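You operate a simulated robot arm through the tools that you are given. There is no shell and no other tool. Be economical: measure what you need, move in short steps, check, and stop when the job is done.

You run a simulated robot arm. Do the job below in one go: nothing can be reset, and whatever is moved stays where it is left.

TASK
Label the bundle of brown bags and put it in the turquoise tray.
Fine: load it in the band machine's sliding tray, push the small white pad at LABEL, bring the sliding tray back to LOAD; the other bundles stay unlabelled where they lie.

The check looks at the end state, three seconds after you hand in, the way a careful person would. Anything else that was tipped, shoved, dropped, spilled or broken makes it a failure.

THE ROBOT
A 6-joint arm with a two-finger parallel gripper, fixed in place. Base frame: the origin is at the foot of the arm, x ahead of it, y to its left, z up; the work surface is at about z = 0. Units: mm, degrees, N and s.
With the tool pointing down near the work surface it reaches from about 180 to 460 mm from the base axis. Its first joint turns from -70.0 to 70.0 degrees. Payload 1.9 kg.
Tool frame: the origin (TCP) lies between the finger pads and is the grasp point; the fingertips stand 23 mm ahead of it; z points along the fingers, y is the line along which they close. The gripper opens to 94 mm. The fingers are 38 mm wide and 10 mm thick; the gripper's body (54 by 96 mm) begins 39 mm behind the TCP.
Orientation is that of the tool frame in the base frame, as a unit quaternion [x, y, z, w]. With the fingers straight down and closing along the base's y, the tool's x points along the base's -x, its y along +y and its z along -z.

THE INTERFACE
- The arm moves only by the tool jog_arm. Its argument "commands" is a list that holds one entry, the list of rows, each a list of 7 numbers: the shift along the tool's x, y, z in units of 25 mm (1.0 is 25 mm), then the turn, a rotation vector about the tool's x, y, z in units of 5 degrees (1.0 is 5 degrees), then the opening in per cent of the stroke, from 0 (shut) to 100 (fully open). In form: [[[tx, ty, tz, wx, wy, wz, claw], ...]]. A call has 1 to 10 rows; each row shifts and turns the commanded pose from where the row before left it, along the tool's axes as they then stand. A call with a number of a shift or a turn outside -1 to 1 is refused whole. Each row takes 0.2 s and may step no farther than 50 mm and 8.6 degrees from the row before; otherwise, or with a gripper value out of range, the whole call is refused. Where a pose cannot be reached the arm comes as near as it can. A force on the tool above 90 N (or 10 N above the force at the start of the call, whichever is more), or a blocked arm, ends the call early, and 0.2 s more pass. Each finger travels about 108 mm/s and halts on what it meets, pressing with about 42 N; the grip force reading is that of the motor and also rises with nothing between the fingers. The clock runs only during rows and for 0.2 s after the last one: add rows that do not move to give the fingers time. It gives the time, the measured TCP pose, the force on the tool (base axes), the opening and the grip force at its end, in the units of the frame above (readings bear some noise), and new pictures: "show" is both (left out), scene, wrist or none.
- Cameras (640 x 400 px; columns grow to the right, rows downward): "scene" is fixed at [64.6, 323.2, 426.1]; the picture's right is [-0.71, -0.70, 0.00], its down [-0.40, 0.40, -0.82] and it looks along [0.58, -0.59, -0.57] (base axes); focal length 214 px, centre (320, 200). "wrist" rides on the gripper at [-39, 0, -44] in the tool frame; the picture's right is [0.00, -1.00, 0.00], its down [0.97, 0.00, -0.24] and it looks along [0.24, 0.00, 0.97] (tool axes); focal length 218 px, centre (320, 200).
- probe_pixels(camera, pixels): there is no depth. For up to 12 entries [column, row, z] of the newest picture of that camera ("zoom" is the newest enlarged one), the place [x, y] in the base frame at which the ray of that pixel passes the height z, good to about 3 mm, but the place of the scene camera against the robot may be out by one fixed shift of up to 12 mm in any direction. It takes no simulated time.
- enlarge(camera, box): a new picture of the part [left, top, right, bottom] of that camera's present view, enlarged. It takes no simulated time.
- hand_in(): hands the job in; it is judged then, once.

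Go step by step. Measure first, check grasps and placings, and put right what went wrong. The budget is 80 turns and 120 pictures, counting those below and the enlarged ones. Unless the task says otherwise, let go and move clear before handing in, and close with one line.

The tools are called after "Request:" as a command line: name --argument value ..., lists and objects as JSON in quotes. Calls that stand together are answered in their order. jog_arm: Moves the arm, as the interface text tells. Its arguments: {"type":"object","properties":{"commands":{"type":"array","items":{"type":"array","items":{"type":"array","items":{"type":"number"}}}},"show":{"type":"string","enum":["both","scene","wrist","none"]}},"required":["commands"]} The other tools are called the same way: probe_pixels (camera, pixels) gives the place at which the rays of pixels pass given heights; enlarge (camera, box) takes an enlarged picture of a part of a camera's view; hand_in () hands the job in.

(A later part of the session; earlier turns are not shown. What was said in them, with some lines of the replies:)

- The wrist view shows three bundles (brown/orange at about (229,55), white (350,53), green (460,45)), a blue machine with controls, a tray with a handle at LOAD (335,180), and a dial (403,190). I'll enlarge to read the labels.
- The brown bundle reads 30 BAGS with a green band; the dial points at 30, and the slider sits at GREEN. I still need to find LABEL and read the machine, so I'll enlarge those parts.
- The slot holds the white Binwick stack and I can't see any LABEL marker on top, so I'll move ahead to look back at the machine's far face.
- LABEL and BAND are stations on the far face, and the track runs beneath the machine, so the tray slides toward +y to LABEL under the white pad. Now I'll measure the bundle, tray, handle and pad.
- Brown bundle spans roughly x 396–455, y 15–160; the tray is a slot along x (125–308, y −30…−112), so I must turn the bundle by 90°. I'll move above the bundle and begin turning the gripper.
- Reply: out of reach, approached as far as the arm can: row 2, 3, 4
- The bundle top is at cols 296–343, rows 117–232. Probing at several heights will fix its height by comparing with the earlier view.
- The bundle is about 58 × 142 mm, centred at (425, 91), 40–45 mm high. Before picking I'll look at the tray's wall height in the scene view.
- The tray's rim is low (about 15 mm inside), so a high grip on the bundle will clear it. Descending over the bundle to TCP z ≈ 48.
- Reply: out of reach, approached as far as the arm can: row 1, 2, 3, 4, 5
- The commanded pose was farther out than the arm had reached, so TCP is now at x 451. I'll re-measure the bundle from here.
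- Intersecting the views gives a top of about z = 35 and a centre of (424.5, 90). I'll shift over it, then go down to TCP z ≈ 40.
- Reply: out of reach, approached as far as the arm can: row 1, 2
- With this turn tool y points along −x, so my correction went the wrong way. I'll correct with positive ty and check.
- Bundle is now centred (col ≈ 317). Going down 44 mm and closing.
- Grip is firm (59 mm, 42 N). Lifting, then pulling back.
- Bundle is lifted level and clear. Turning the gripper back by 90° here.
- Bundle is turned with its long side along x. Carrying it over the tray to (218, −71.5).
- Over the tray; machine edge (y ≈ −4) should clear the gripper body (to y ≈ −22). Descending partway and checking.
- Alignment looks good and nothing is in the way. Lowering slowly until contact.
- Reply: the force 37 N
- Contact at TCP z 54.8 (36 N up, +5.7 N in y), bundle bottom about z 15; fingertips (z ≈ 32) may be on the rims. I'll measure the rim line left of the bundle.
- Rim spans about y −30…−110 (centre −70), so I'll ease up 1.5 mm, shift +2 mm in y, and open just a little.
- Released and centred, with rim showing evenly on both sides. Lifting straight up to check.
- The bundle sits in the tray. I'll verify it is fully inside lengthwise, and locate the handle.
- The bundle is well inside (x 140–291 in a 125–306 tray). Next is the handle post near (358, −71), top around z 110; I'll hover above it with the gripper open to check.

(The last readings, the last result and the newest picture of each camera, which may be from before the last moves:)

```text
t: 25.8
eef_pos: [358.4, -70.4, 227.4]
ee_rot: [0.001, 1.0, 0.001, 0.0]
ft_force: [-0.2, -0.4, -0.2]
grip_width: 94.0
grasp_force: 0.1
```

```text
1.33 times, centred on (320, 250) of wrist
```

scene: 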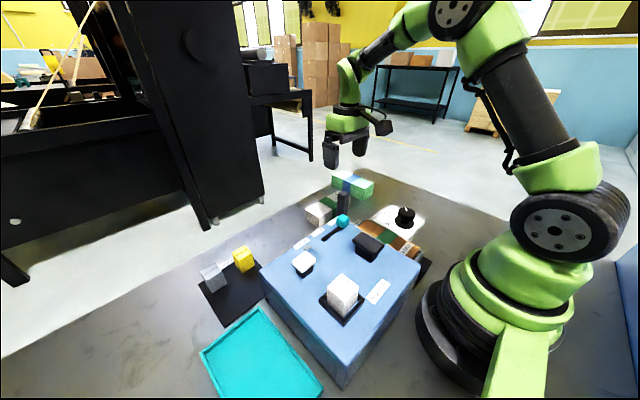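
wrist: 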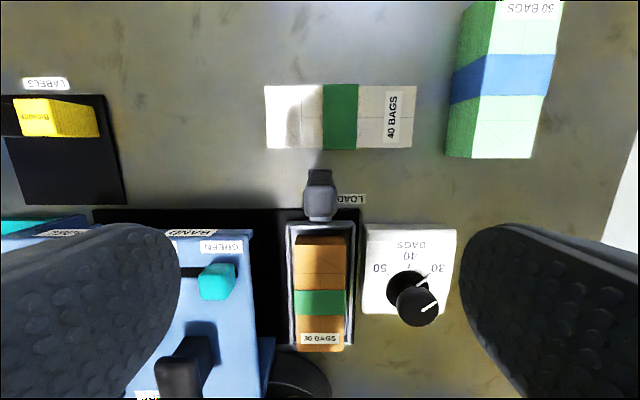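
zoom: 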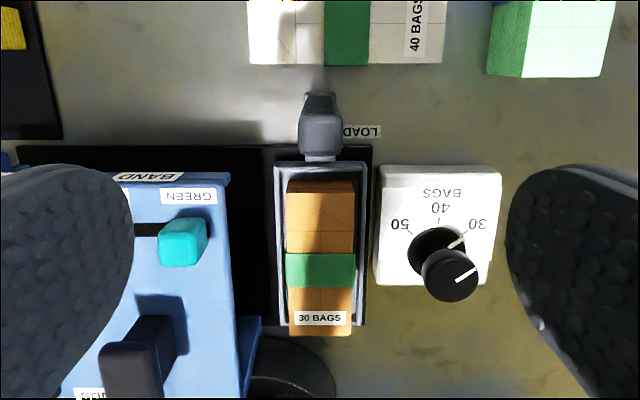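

Post top is at about (354, −71), 25 mm wide. Descending to straddle it with fingertips around z 70, then closing loosely.

Request:
jog_arm --commands '[[[0.08, 0, 1, 0, 0, 0, 100], [0.08, 0, 1, 0, 0, 0, 100], [0, 0, 1, 0, 0, 0, 100], [0, 0, 1, 0, 0, 0, 100], [0, 0, 1, 0, 0, 0, 100], [0, 0, 0.4, 0, 0, 0, 100], [0, 0, 0, 0, 0, 0, 70], [0, 0, 0, 0, 0, 0, 45], [0, 0, 0, 0, 0, 0, 34], [0, 0, 0, 0, 0, 0, 34]]]' --show "both"

Request:
enlarge --camera "scene" --box '[290, 140, 430, 260]'

```text
t: 28.0
eef_pos: [353.1, -68.8, 90.8]
ee_rot: [0.001, 1.0, 0.001, 0.0]
ft_force: [-0.2, 0.0, 0.3]
grip_width: 31.8
grasp_force: 0.0
```

scene: 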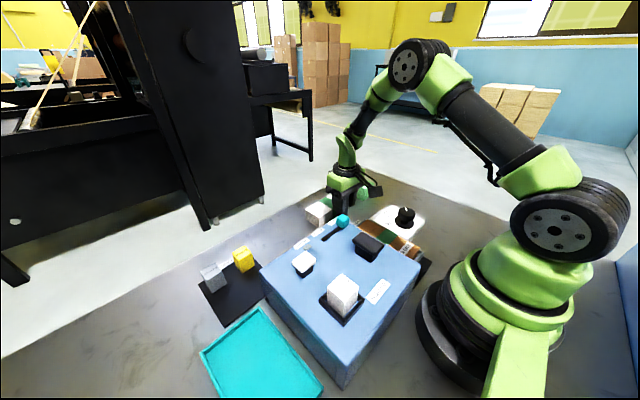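
wrist: 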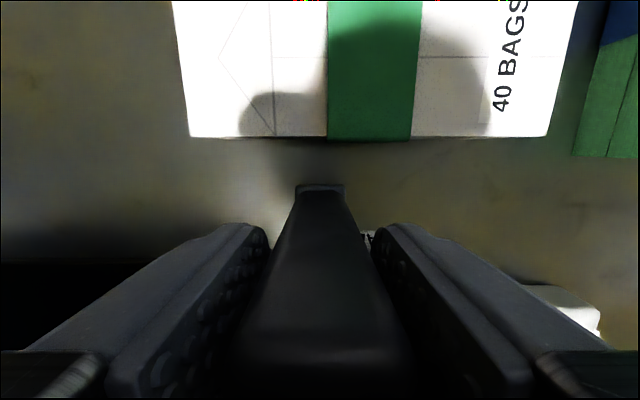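

```text
3.33 times, centred on (360, 200) of scene
```

zoom: 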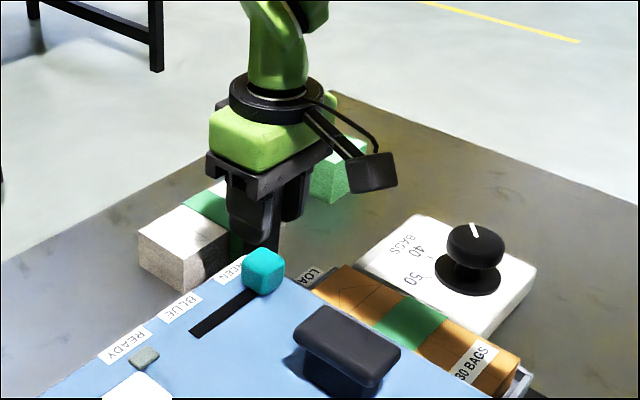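

The post stands between the fingers. Sliding the tray toward +y, 180 mm first.

Request:
jog_arm --commands '[[[0, 0.4, 0, 0, 0, 0, 34], [0, 0.8, 0, 0, 0, 0, 34], [0, 0.8, 0, 0, 0, 0, 34], [0, 0.8, 0, 0, 0, 0, 34], [0, 0.8, 0, 0, 0, 0, 34], [0, 0.8, 0, 0, 0, 0, 34], [0, 0.8, 0, 0, 0, 0, 34], [0, 0.8, 0, 0, 0, 0, 34], [0, 0.8, 0, 0, 0, 0, 34], [0, 0.4, 0, 0, 0, 0, 34]]]' --show "both"

Request:
enlarge --camera "scene" --box '[240, 160, 440, 300]'

```text
t: 30.2
eef_pos: [353.6, 108.9, 92.4]
ee_rot: [0.001, 1.0, 0.001, 0.0]
ft_force: [-0.1, 0.0, -0.4]
grip_width: 32.2
grasp_force: 0.7
```

scene: 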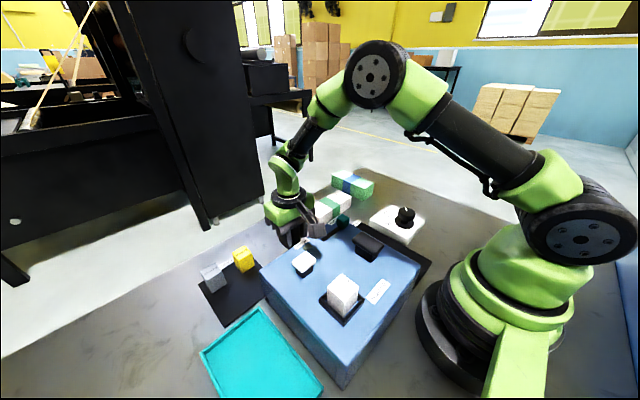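
wrist: 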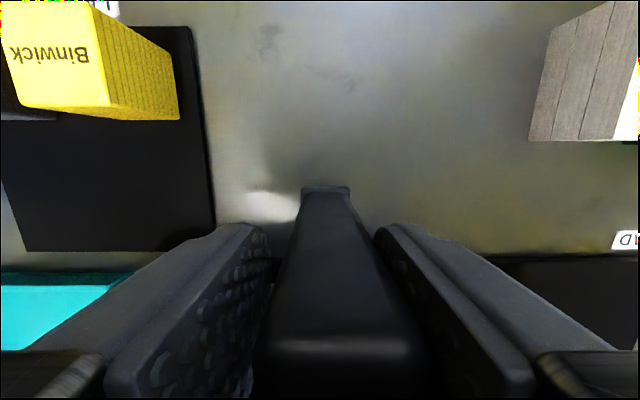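

```text
2.86 times, centred on (340, 230) of scene
```

zoom: 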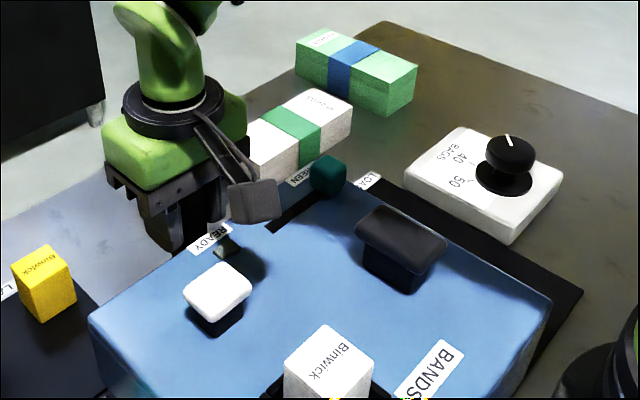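

The tray slides freely. Moving on toward LABEL in smaller steps, watching force.

Request:
jog_arm --commands '[[[0, 0.4, 0, 0, 0, 0, 34], [0, 0.4, 0, 0, 0, 0, 34], [0, 0.4, 0, 0, 0, 0, 34], [0, 0.4, 0, 0, 0, 0, 34], [0, 0.2, 0, 0, 0, 0, 34], [0, 0.2, 0, 0, 0, 0, 34]]]' --show "both"

Request:
enlarge --camera "scene" --box '[230, 190, 370, 300]'

```text
t: 31.6
eef_pos: [353.8, 159.4, 91.0]
ee_rot: [0.0, 1.0, 0.001, -0.001]
ft_force: [0.4, 0.8, 0.4]
grip_width: 31.9
grasp_force: 0.1
```

scene: 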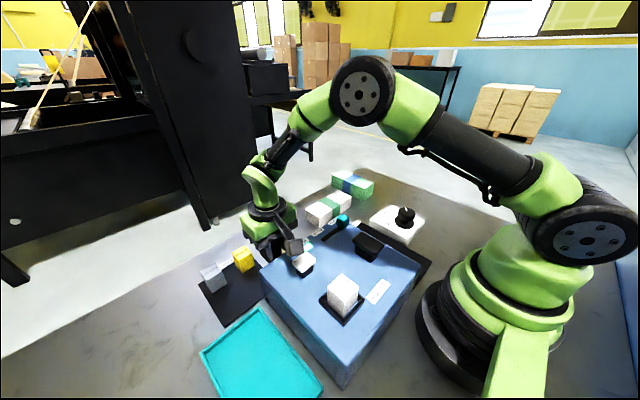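
wrist: 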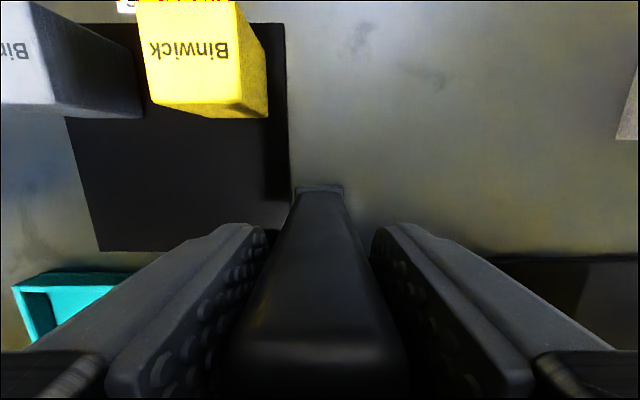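

```text
3.64 times, centred on (300, 245) of scene
```

zoom: 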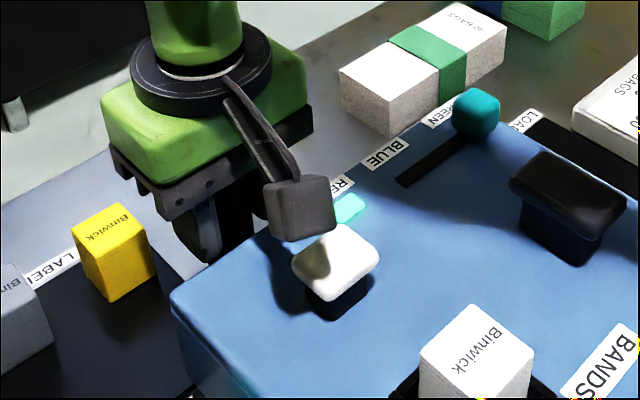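

READY now glows turquoise, so the tray is at LABEL. Opening, lifting clear, and looking at the pad.

Request:
jog_arm --commands '[[[0, 0, 0, 0, 0, 0, 55], [0, 0, 0, 0, 0, 0, 55], [0, 0, -1, 0, 0, 0, 55], [0, 0, -1, 0, 0, 0, 55], [0, 0, -1, 0, 0, 0, 55], [0, 0, -1, 0, 0, 0, 40], [0, 0, -1, 0, 0, 0, 0], [0, 0, 0, 0, 0, 0, 0], [0, 0, 0, 0, 0, 0, 0]]]' --show "both"

Request:
enlarge --camera "scene" --box '[230, 190, 370, 300]'

```text
t: 33.6
eef_pos: [355.4, 160.9, 217.7]
ee_rot: [0.0, 1.0, 0.001, 0.001]
ft_force: [0.2, 0.5, -0.2]
grip_width: 0.1
grasp_force: 41.7
```

scene: 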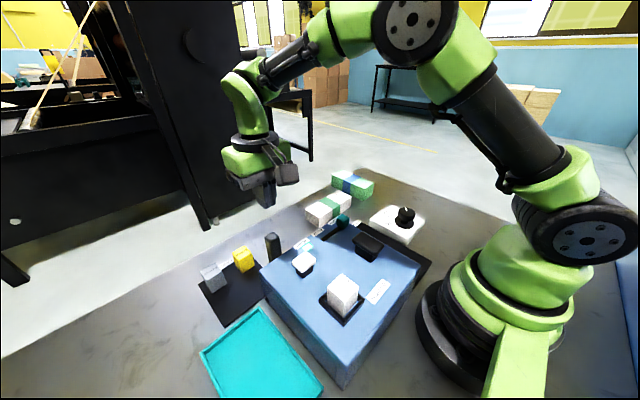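
wrist: 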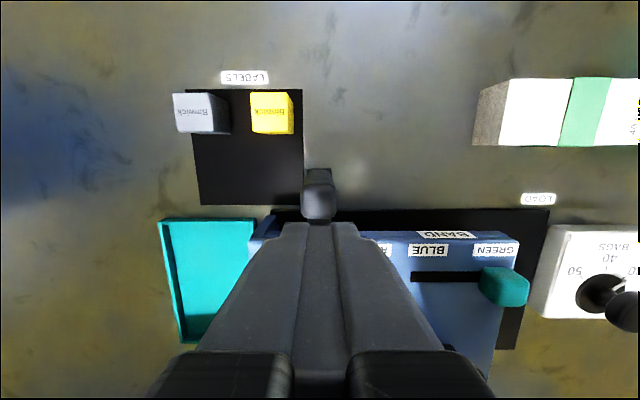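

```text
3.64 times, centred on (300, 245) of scene
```

zoom: 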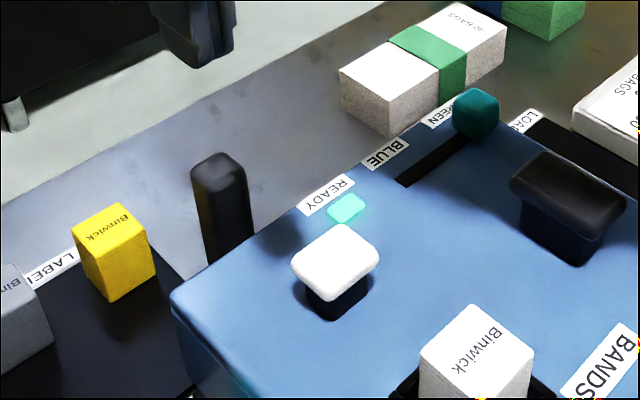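

The lamp stays on. The white pad triangulates to about (255, 162), top z ≈ 121; moving the closed fingers above it.

Request:
jog_arm --commands '[[[1, 0.05, 0, 0, 0, 0, 0], [1, 0, 0, 0, 0, 0, 0], [1, 0, 0, 0, 0, 0, 0], [1, 0, 0, 0, 0, 0, 0], [0, 0, 1, 0, 0, 0, 0], [0, 0, 0.9, 0, 0, 0, 0], [0, 0, 0, 0, 0, 0, 0]]]' --show "both"

Request:
enlarge --camera "scene" --box '[230, 170, 370, 320]'

```text
t: 35.2
eef_pos: [254.6, 162.2, 169.0]
ee_rot: [0.001, 1.0, 0.001, 0.0]
ft_force: [0.8, -0.1, -0.4]
grip_width: 0.0
grasp_force: 41.8
```

scene: 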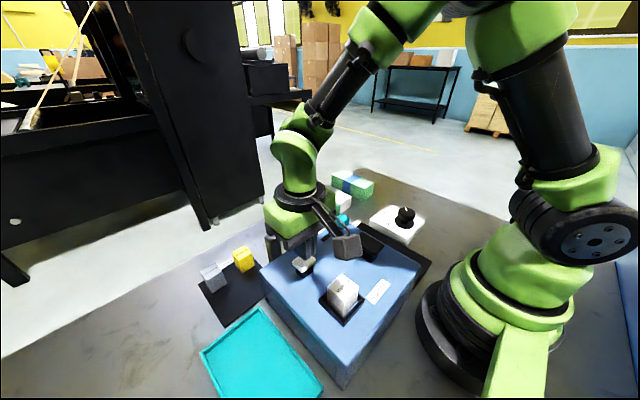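
wrist: 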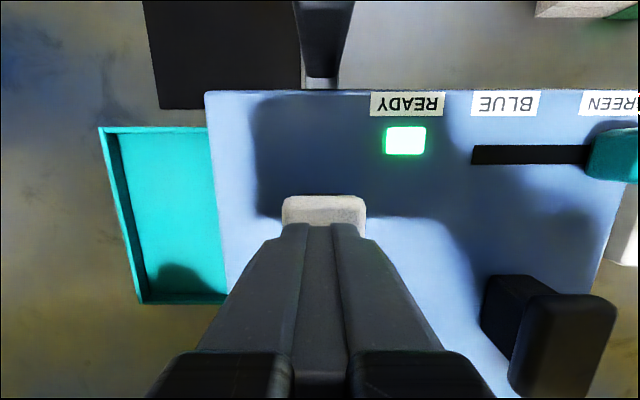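

```text
2.67 times, centred on (300, 245) of scene
```

zoom: 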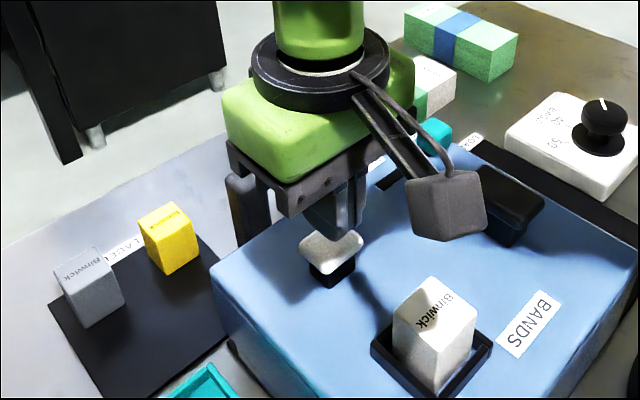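

Fingers are centred over the pad (cols 282–367). Pressing down in small steps.

Request:
jog_arm --commands '[[[0, 0, 0.6, 0, 0, 0, 0], [0, 0, 0.3, 0, 0, 0, 0], [0, 0, 0.15, 0, 0, 0, 0], [0, 0, 0.15, 0, 0, 0, 0]]]' --show "scene"

Request:
enlarge --camera "scene" --box '[250, 200, 360, 300]'

```text
t: 36.2
eef_pos: [254.0, 161.8, 137.6]
ee_rot: [0.001, 1.0, 0.001, 0.001]
ft_force: [-1.6, 3.7, 6.8]
grip_width: 0.0
grasp_force: 42.7
```

scene: 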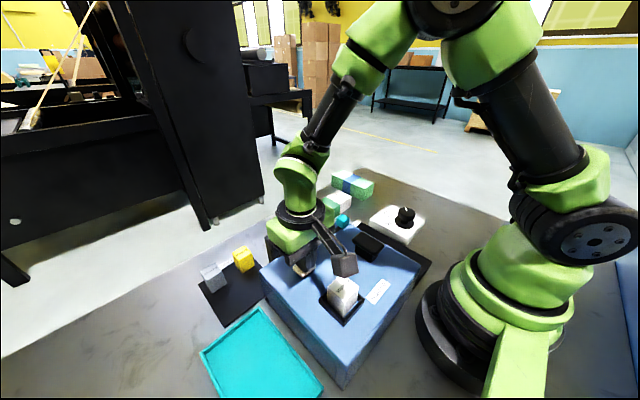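

```text
4.00 times, centred on (305, 250) of scene
```

zoom: 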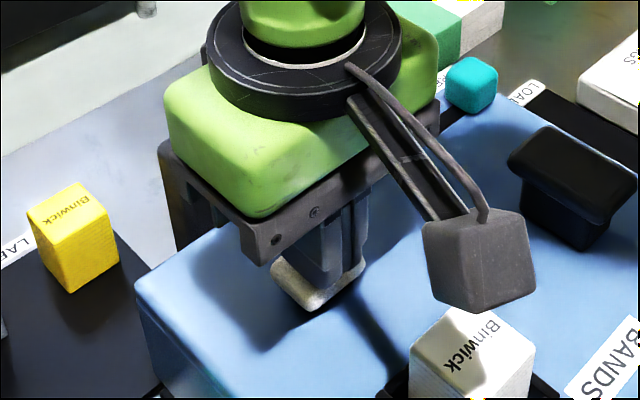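

Force 6.8 N: the pad is being pressed. Going further in small steps.

Request:
jog_arm --commands '[[[0, 0, 0.1, 0, 0, 0, 0], [0, 0, 0.1, 0, 0, 0, 0], [0, 0, 0.1, 0, 0, 0, 0], [0, 0, 0, 0, 0, 0, 0]]]' --show "wrist"

```text
t: 37.2
eef_pos: [254.7, 161.2, 132.9]
ee_rot: [0.002, 1.0, 0.001, 0.002]
ft_force: [1.3, 1.0, 29.4]
grip_width: 0.1
grasp_force: 41.8
```

wrist: 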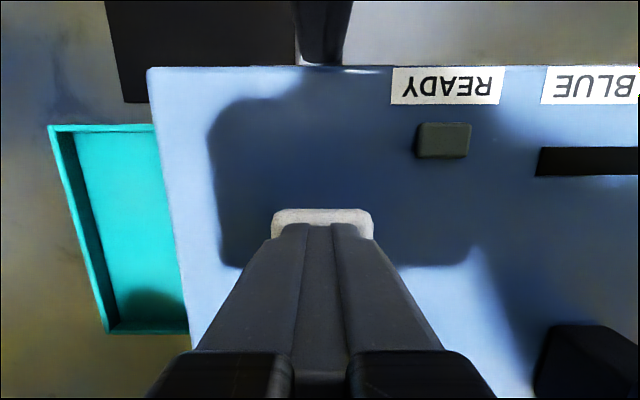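

READY went dark as the pad bottomed (29 N), so the labelling fired. Raising and going back above the handle.

Request:
jog_arm --commands '[[[0, 0, -0.5, 0, 0, 0, 0], [0, 0, -1, 0, 0, 0, 0], [0, 0, -1, 0, 0, 0, 0], [0, 0, -1, 0, 0, 0, 0], [-1, 0, 0, 0, 0, 0, 30], [-1, 0, 0, 0, 0, 0, 55], [-1, 0, 0, 0, 0, 0, 55], [-1, 0, 0, 0, 0, 0, 55], [0, 0, 0, 0, 0, 0, 55]]]' --show "both"

Request:
enlarge --camera "scene" --box '[230, 190, 370, 300]'

```text
t: 39.2
eef_pos: [356.2, 161.9, 217.5]
ee_rot: [0.001, 1.0, 0.0, 0.0]
ft_force: [0.8, -0.3, 0.3]
grip_width: 51.7
grasp_force: 0.0
```

scene: 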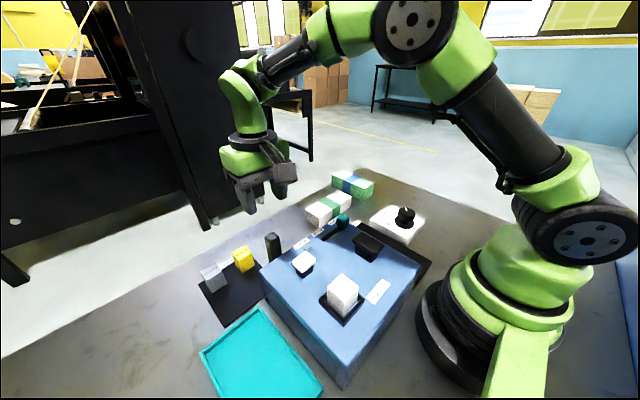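
wrist: 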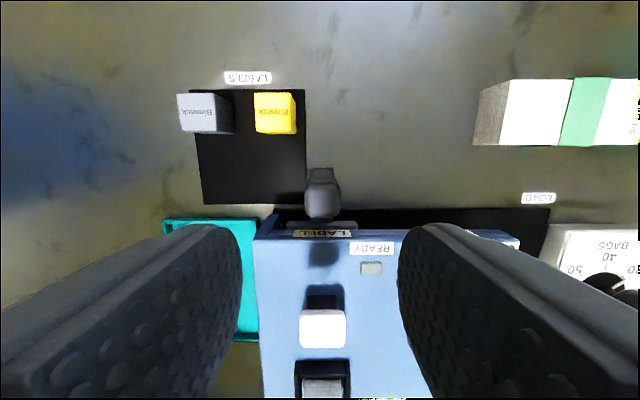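

```text
3.64 times, centred on (300, 245) of scene
```

zoom: 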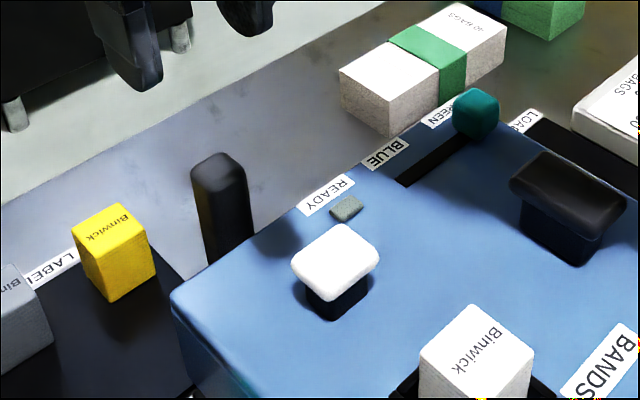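

The post is centred (col ≈ 322) below the fingers. Descending to straddle it and closing loosely.

Request:
jog_arm --commands '[[[0.1, 0, 1, 0, 0, 0, 60], [0, 0, 1, 0, 0, 0, 60], [0, 0, 1, 0, 0, 0, 60], [0, 0, 1, 0, 0, 0, 60], [0, 0, 1, 0, 0, 0, 60], [0, 0, 0, 0, 0, 0, 45], [0, 0, 0, 0, 0, 0, 34], [0, 0, 0, 0, 0, 0, 34]]]' --show "wrist"

```text
t: 41.0
eef_pos: [354.9, 158.6, 94.5]
ee_rot: [0.001, 1.0, 0.001, 0.001]
ft_force: [0.5, -0.7, -0.7]
grip_width: 32.1
grasp_force: 0.0
```

wrist: 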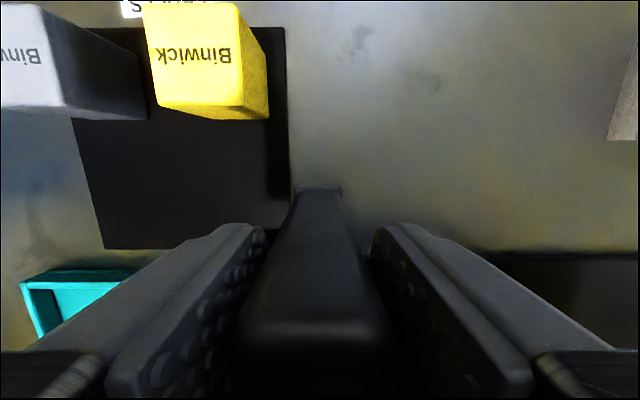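

Straddled. Sliding the tray back toward LOAD.

Request:
jog_arm --commands '[[[0, -0.4, 0, 0, 0, 0, 34], [0, -0.8, 0, 0, 0, 0, 34], [0, -0.8, 0, 0, 0, 0, 34], [0, -0.8, 0, 0, 0, 0, 34], [0, -0.8, 0, 0, 0, 0, 34], [0, -0.8, 0, 0, 0, 0, 34], [0, -0.8, 0, 0, 0, 0, 34], [0, -0.8, 0, 0, 0, 0, 34], [0, -0.8, 0, 0, 0, 0, 34], [0, -0.8, 0, 0, 0, 0, 34]]]' --show "none"

Request:
jog_arm --commands '[[[0, -0.6, 0, 0, 0, 0, 34], [0, -0.4, 0, 0, 0, 0, 34], [0, -0.2, 0, 0, 0, 0, 34], [0, -0.2, 0, 0, 0, 0, 34], [0, -0.2, 0, 0, 0, 0, 34], [0, 0, 0, 0, 0, 0, 34]]]' --show "both"

Request:
enlarge --camera "scene" --box '[300, 160, 460, 300]'

```text
t: 43.2
eef_pos: [351.1, -27.5, 94.0]
ee_rot: [0.0, 1.0, 0.001, 0.001]
ft_force: [0.3, -0.2, 0.4]
grip_width: 32.3
grasp_force: 0.0
```

```text
t: 44.6
eef_pos: [351.1, -69.9, 93.4]
ee_rot: [0.001, 1.0, 0.001, 0.0]
ft_force: [-0.5, 0.2, -0.9]
grip_width: 32.0
grasp_force: 0.2
```

scene: 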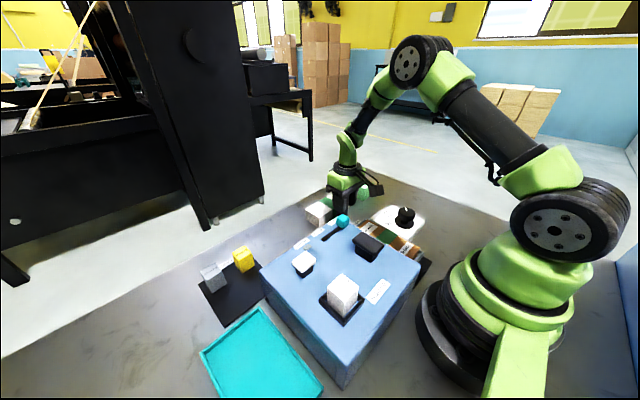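
wrist: 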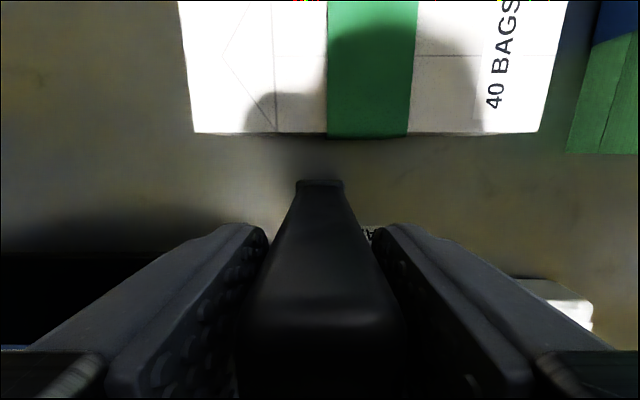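

```text
2.86 times, centred on (380, 230) of scene
```

zoom: 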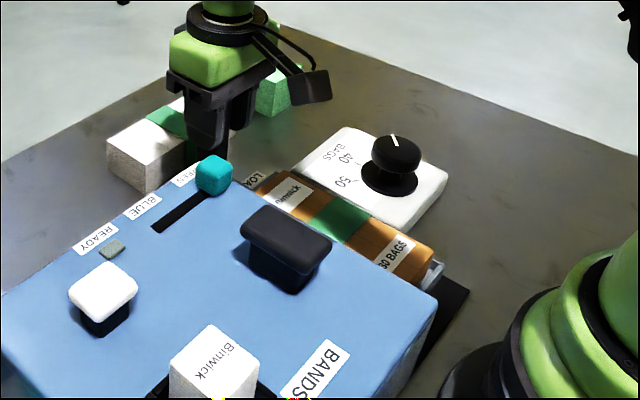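

The bundle now bears a white "Binwick" label and the tray is back at LOAD (post centred as at the start). Releasing, lifting, and moving above the bundle.

Request:
jog_arm --commands '[[[0, 0, 0, 0, 0, 0, 60], [0, 0, 0, 0, 0, 0, 60], [0, 0, -1, 0, 0, 0, 60], [0, 0, -1, 0, 0, 0, 60], [0, 0, -1, 0, 0, 0, 60], [0, 0, -1, 0, 0, 0, 60], [0, 0, -1, 0, 0, 0, 60]]]' --show "none"

Request:
jog_arm --commands '[[[1, 0, 0, 0, 0, 0, 72], [1, 0, 0, 0, 0, 0, 72], [1, 0, 0, 0, 0, 0, 72], [1, 0, 0, 0, 0, 0, 72], [1, 0, 0, 0, 0, 0, 72], [0.3, 0, 0, 0, 0, 0, 72], [0, 0, 0, 0, 0, 0, 72]]]' --show "both"

Request:
enlarge --camera "wrist" --box '[220, 40, 460, 340]'

```text
t: 46.2
eef_pos: [352.2, -67.9, 218.5]
ee_rot: [0.001, 1.0, 0.001, 0.0]
ft_force: [0.5, 0.5, 0.0]
grip_width: 56.4
grasp_force: 0.1
```

```text
t: 47.8
eef_pos: [219.6, -69.9, 218.6]
ee_rot: [0.0, 1.0, 0.001, 0.0]
ft_force: [0.4, 0.4, 0.3]
grip_width: 67.8
grasp_force: 0.1
```

scene: 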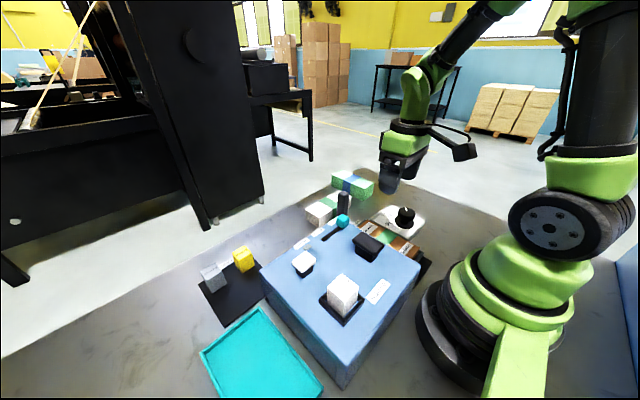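
wrist: 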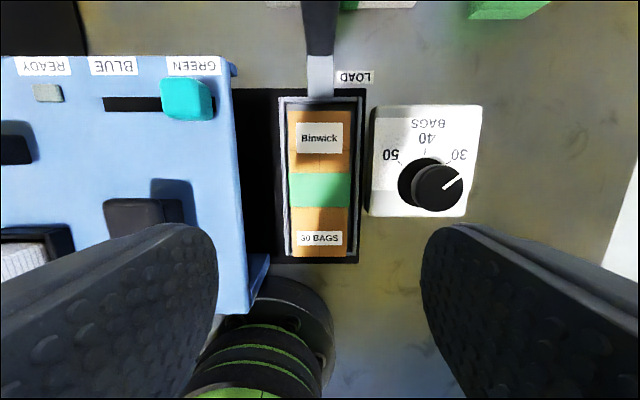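

```text
1.33 times, centred on (340, 190) of wrist
```

zoom: 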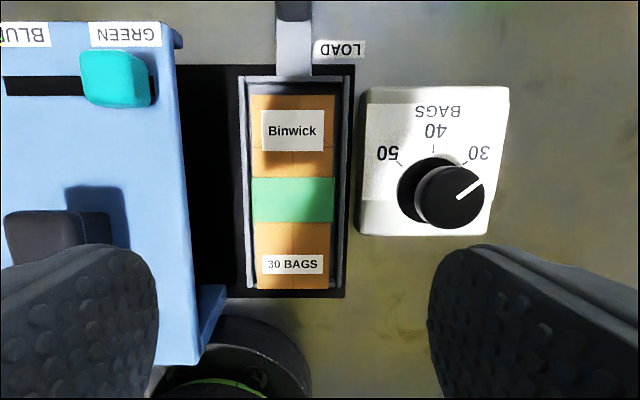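

Bundle labelled and seated, centred at col ≈ 319. Descending to the same height as before with a slight opening, then gripping.

Request:
jog_arm --commands '[[[0.1, 0, 1, 0, 0, 0, 74], [0, 0, 1, 0, 0, 0, 74], [0, 0, 1, 0, 0, 0, 74], [0, 0, 1, 0, 0, 0, 74], [0, 0, 1, 0, 0, 0, 74], [0, 0, 0.6, 0, 0, 0, 74], [0, 0, 0, 0, 0, 0, 74]]]' --show "wrist"

```text
t: 49.4
eef_pos: [215.0, -67.5, 78.1]
ee_rot: [0.001, 1.0, 0.0, 0.0]
ft_force: [-0.7, 0.4, 0.6]
grip_width: 69.5
grasp_force: 0.2
```

wrist: 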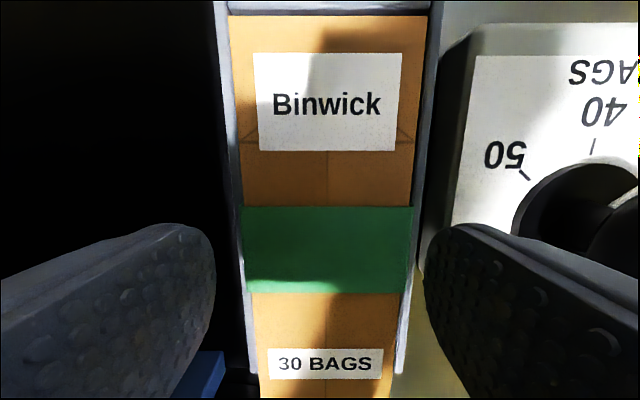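

Bundle centre is at col ≈ 328, about 3 mm toward −y; correcting and descending the last 22 mm, then gripping.

Request:
jog_arm --commands '[[[0, -0.11, 0.2, 0, 0, 0, 74], [0, 0, 0.4, 0, 0, 0, 74], [0, 0, 0.3, 0, 0, 0, 74], [0, 0, 0, 0, 0, 0, 55], [0, 0, 0, 0, 0, 0, 40], [0, 0, 0, 0, 0, 0, 40]]]' --show "wrist"

```text
t: 50.8
eef_pos: [215.1, -71.0, 56.1]
ee_rot: [0.002, 1.0, 0.001, 0.002]
ft_force: [-1.9, 1.6, 17.1]
grip_width: 59.2
grasp_force: 41.9
```

wrist: 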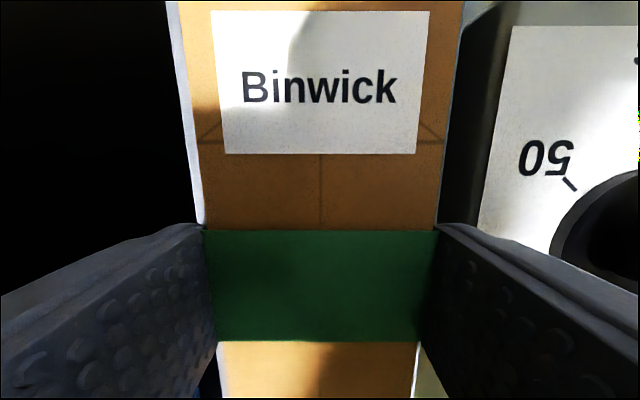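

Gripped (59 mm, 42 N). Lifting straight up.

Request:
jog_arm --commands '[[[0, 0, -0.4, 0, 0, 0, 40], [0, 0, -0.8, 0, 0, 0, 40], [0, 0, -1, 0, 0, 0, 40], [0, 0, -1, 0, 0, 0, 40], [0, 0, -1, 0, 0, 0, 40], [0, 0, -1, 0, 0, 0, 40], [0, 0, -1, 0, 0, 0, 40], [0, 0, -1, 0, 0, 0, 40]]]' --show "both"

Request:
probe_pixels --camera "scene" --pixels '[[200, 351, 15], [259, 308, 15], [323, 389, 15], [205, 352, 5], [258, 315, 5], [262, 292, 0]]'

```text
t: 52.6
eef_pos: [214.9, -71.0, 237.4]
ee_rot: [0.002, 1.0, 0.001, 0.0]
ft_force: [-0.2, -0.1, -1.3]
grip_width: 58.7
grasp_force: 41.9
```

scene: 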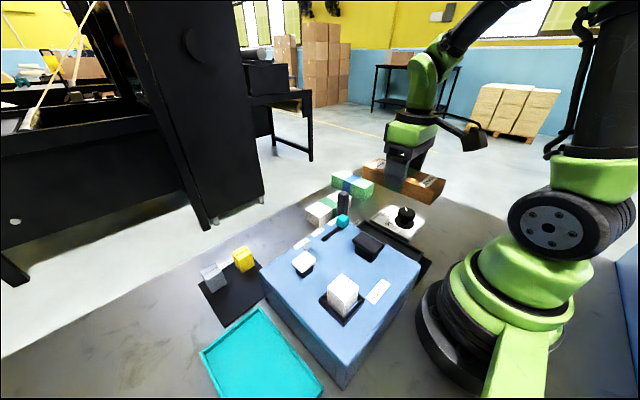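
wrist: 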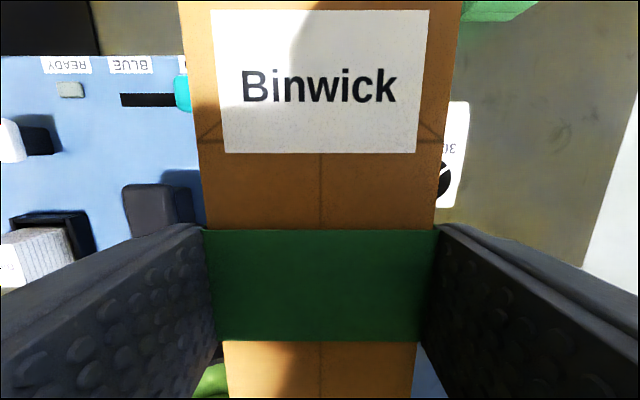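

```text
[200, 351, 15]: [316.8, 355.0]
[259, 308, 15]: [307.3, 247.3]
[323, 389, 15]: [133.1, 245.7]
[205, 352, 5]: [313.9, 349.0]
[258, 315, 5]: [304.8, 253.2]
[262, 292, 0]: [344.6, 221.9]
```

Lifted well. The turquoise tray spans about x 131–312, y 246–352 (scene frame); carrying the bundle high over the machine to around (222, 298).

Request:
jog_arm --commands '[[[0, 0.5, 0, 0, 0, 0, 40], [0, 1, 0, 0, 0, 0, 40], [0, 1, 0, 0, 0, 0, 40], [0, 1, 0, 0, 0, 0, 40], [0, 1, 0, 0, 0, 0, 40], [0, 1, 0, 0, 0, 0, 40], [0, 1, 0, 0, 0, 0, 40], [0, 1, 0, 0, 0, 0, 40], [0, 1, 0, 0, 0, 0, 40], [0, 1, 0, 0, 0, 0, 40]]]' --show "none"

Request:
jog_arm --commands '[[[-0.1, 1, 0, 0, 0, 0, 40], [-0.1, 1, 0, 0, 0, 0, 40], [-0.1, 1, 0, 0, 0, 0, 40], [0, 1, 0, 0, 0, 0, 40], [0, 0.7, 0, 0, 0, 0, 40], [0, 0.5, 0, 0, 0, 0, 40], [0, 0, 0, 0, 0, 0, 40]]]' --show "both"

```text
t: 54.8
eef_pos: [215.3, 165.4, 235.2]
ee_rot: [0.002, 1.0, 0.0, 0.0]
ft_force: [0.5, -0.2, -0.7]
grip_width: 58.9
grasp_force: 42.3
```

```text
t: 56.4
eef_pos: [224.8, 296.1, 235.7]
ee_rot: [0.001, 1.0, 0.0, 0.0]
ft_force: [-0.3, 0.1, -2.2]
grip_width: 59.2
grasp_force: 41.8
```

scene: 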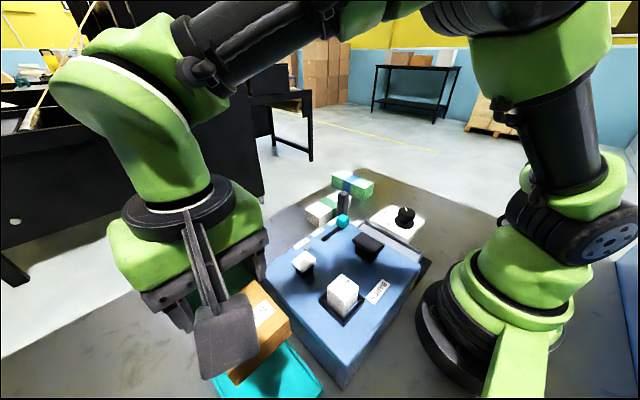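
wrist: 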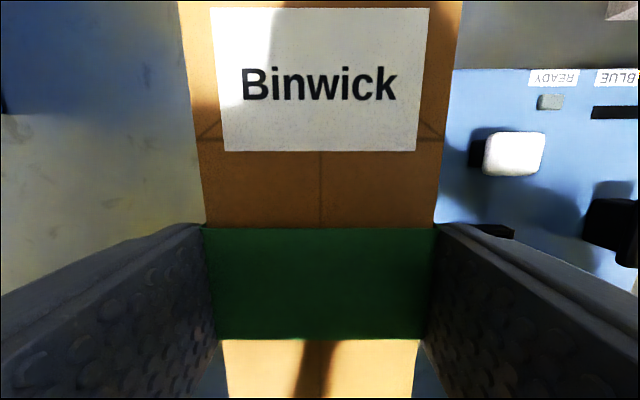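

Wrist geometry from earlier confirms the tray centre near (221, 299). Shifting 3 mm and descending to just above it.

Request:
jog_arm --commands '[[[0.14, 0.12, 1, 0, 0, 0, 40], [0, 0, 1, 0, 0, 0, 40], [0, 0, 1, 0, 0, 0, 40], [0, 0, 1, 0, 0, 0, 40], [0, 0, 1, 0, 0, 0, 40], [0, 0, 1, 0, 0, 0, 40], [0, 0, 0.4, 0, 0, 0, 40], [0, 0, 0, 0, 0, 0, 40]]]' --show "both"

Request:
enlarge --camera "scene" --box '[150, 250, 370, 400]'

```text
t: 58.2
eef_pos: [221.6, 298.8, 76.7]
ee_rot: [0.001, 1.0, 0.001, 0.001]
ft_force: [0.9, -0.3, -0.9]
grip_width: 59.1
grasp_force: 41.7
```

scene: 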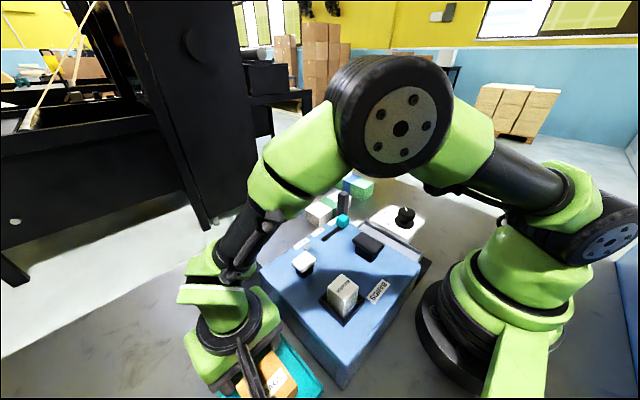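
wrist: 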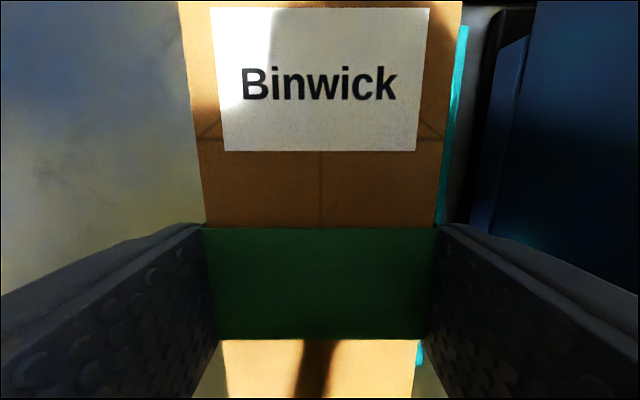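

```text
2.67 times, centred on (260, 325) of scene
```

zoom: 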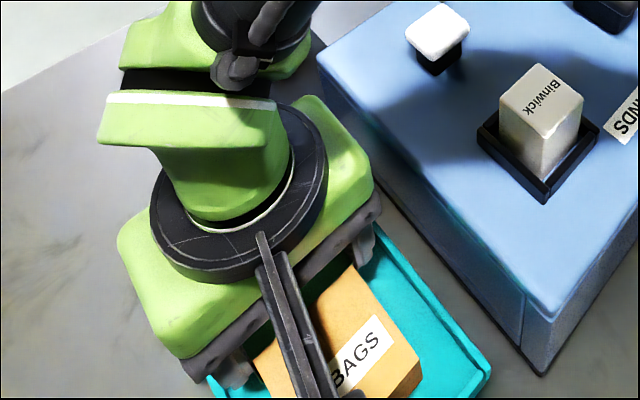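

The right rim (col ≈ 458) sits near y 239, so the tray centre is about y 295; shifting −3 mm and lowering to contact.

Request:
jog_arm --commands '[[[0, -0.12, 0.4, 0, 0, 0, 40], [0, 0, 0.4, 0, 0, 0, 40], [0, 0, 0.2, 0, 0, 0, 40], [0, 0, 0.15, 0, 0, 0, 40], [0, 0, 0.1, 0, 0, 0, 40], [0, 0, 0, 0, 0, 0, 40]]]' --show "wrist"

```text
t: 59.6
eef_pos: [221.1, 295.6, 45.1]
ee_rot: [0.001, 1.0, 0.001, 0.001]
ft_force: [0.7, -0.3, -1.9]
grip_width: 59.0
grasp_force: 41.7
```

wrist: 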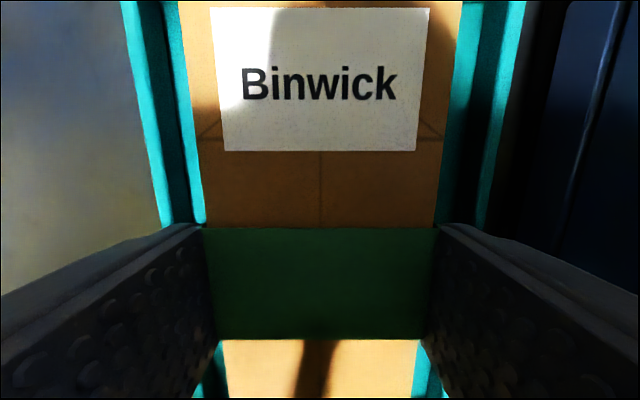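

Rims show evenly on both sides (cols ≈ 160 and 490) with no contact yet. Lowering in 2 mm steps.

Request:
jog_arm --commands '[[[0, 0, 0.08, 0, 0, 0, 40], [0, 0, 0.08, 0, 0, 0, 40], [0, 0, 0.06, 0, 0, 0, 40]]]' --show "none"

```text
t: 60.4
eef_pos: [221.8, 295.7, 41.9]
ee_rot: [0.002, 1.0, 0.002, 0.002]
ft_force: [2.7, -11.0, 35.9]
grip_width: 59.3
grasp_force: 42.1
```

Contact: 36 N up at TCP z 42, so the bundle is on the tray floor. Easing off, opening slightly, and lifting away.

Request:
jog_arm --commands '[[[0, 0, -0.04, 0, 0, 0, 40], [0, 0, 0, 0, 0, 0, 66], [0, 0, 0, 0, 0, 0, 72], [0, 0, 0, 0, 0, 0, 72], [0, 0, -0.6, 0, 0, 0, 72], [0, 0, -1, 0, 0, 0, 72], [0, 0, -1, 0, 0, 0, 72], [0, 0, -1, 0, 0, 0, 72], [0, 0, -1, 0, 0, 0, 72], [0, 0, -1, 0, 0, 0, 72]]]' --show "both"

```text
t: 62.6
eef_pos: [222.3, 295.7, 179.7]
ee_rot: [0.002, 1.0, 0.001, 0.001]
ft_force: [0.0, 0.1, -0.3]
grip_width: 67.9
grasp_force: 0.0
```

scene: 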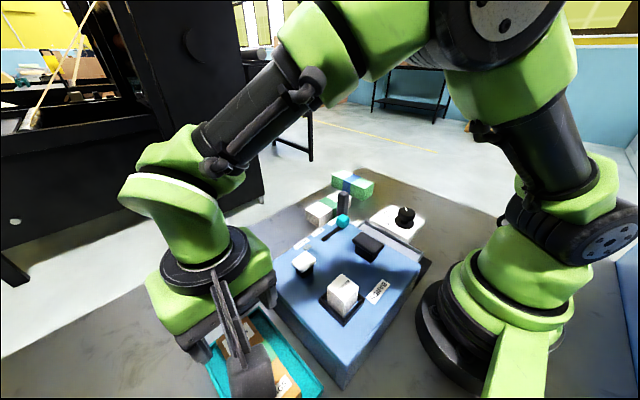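
wrist: 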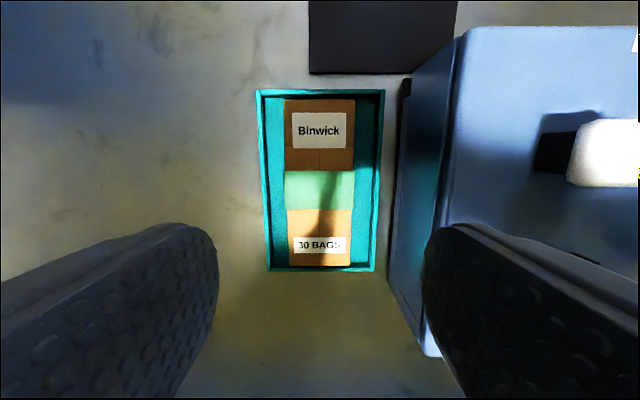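

The bundle lies flat inside the turquoise tray, label up. Moving the arm up and away for a final look.

Request:
jog_arm --commands '[[[0, 0, -1, 0, 0, 0, 72], [0, 0, -1, 0, 0, 0, 72], [0, -1, -1, 0, 0, 0, 72], [0, -1, -1, 0, 0, 0, 72], [0, -1, 0, 0, 0, 0, 72], [0, -1, 0, 0, 0, 0, 72], [0, -1, 0, 0, 0, 0, 72], [0, -1, 0, 0, 0, 0, 72], [0, -1, 0, 0, 0, 0, 72], [0, -1, 0, 0, 0, 0, 72]]]' --show "none"

Request:
jog_arm --commands '[[[0, -1, 0, 0, 0, 0, 72], [0, -1, 0, 0, 0, 0, 72], [0, -1, 0, 0, 0, 0, 72], [-0.5, -1, 0, 0, 0, 0, 72], [-0.5, -1, 0, 0, 0, 0, 72], [0, 0, 0, 0, 0, 0, 72]]]' --show "both"

Request:
enlarge --camera "scene" --box '[190, 160, 450, 400]'

Request:
enlarge --camera "wrist" --box '[180, 60, 460, 260]'

```text
t: 64.8
eef_pos: [221.9, 95.9, 280.2]
ee_rot: [0.001, 1.0, 0.001, 0.001]
ft_force: [0.0, -0.7, -0.6]
grip_width: 67.7
grasp_force: 0.1
```

```text
t: 66.2
eef_pos: [244.7, -27.1, 278.9]
ee_rot: [0.001, 1.0, 0.001, -0.001]
ft_force: [0.5, 0.0, -0.7]
grip_width: 67.5
grasp_force: 0.1
```

scene: 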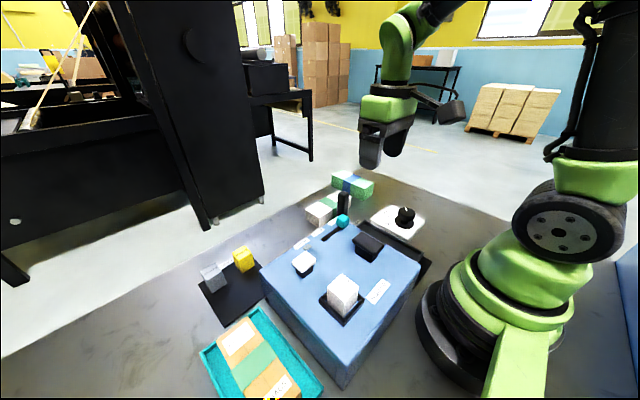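
wrist: 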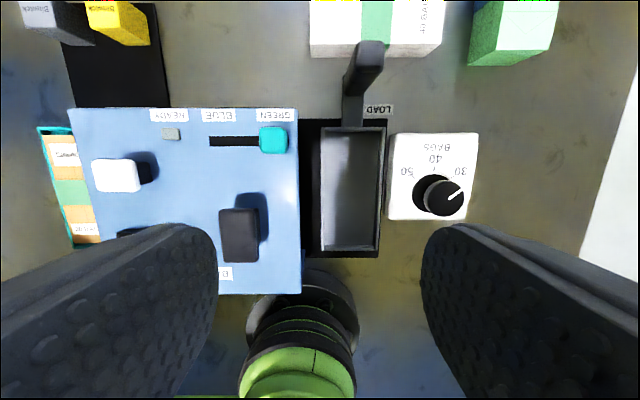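

```text
1.67 times, centred on (320, 280) of scene
```

zoom: 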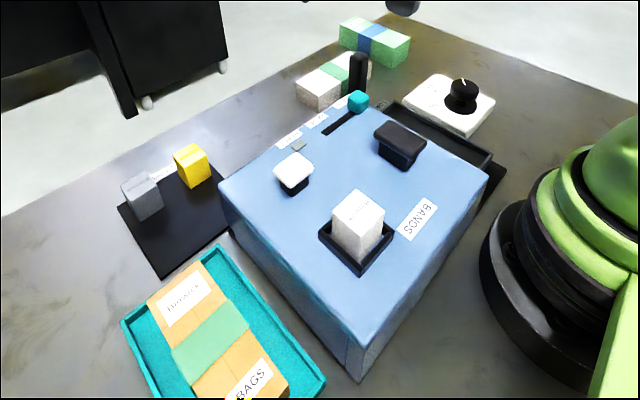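

```text
2.00 times, centred on (320, 160) of wrist
```

zoom: 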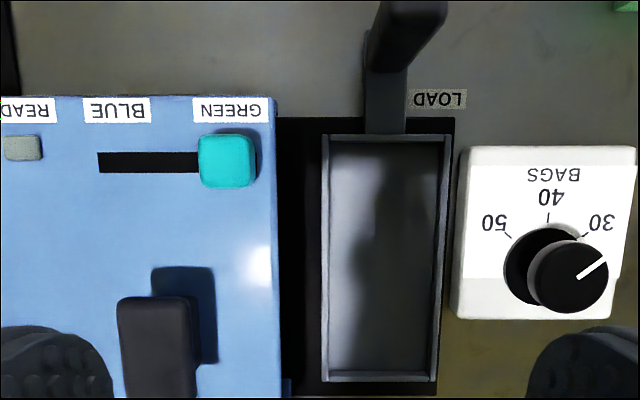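

The final views show the labelled bundle flat in the turquoise tray, the sliding tray empty at LOAD, and everything else where it was. Handing in.

Request:
hand_in

```text
The job is handed in.
```

The brown 30-bag bundle now has its white "Binwick" label and lies in the turquoise tray; the sliding tray is back at LOAD and the other bundles are unlabelled where they lay.
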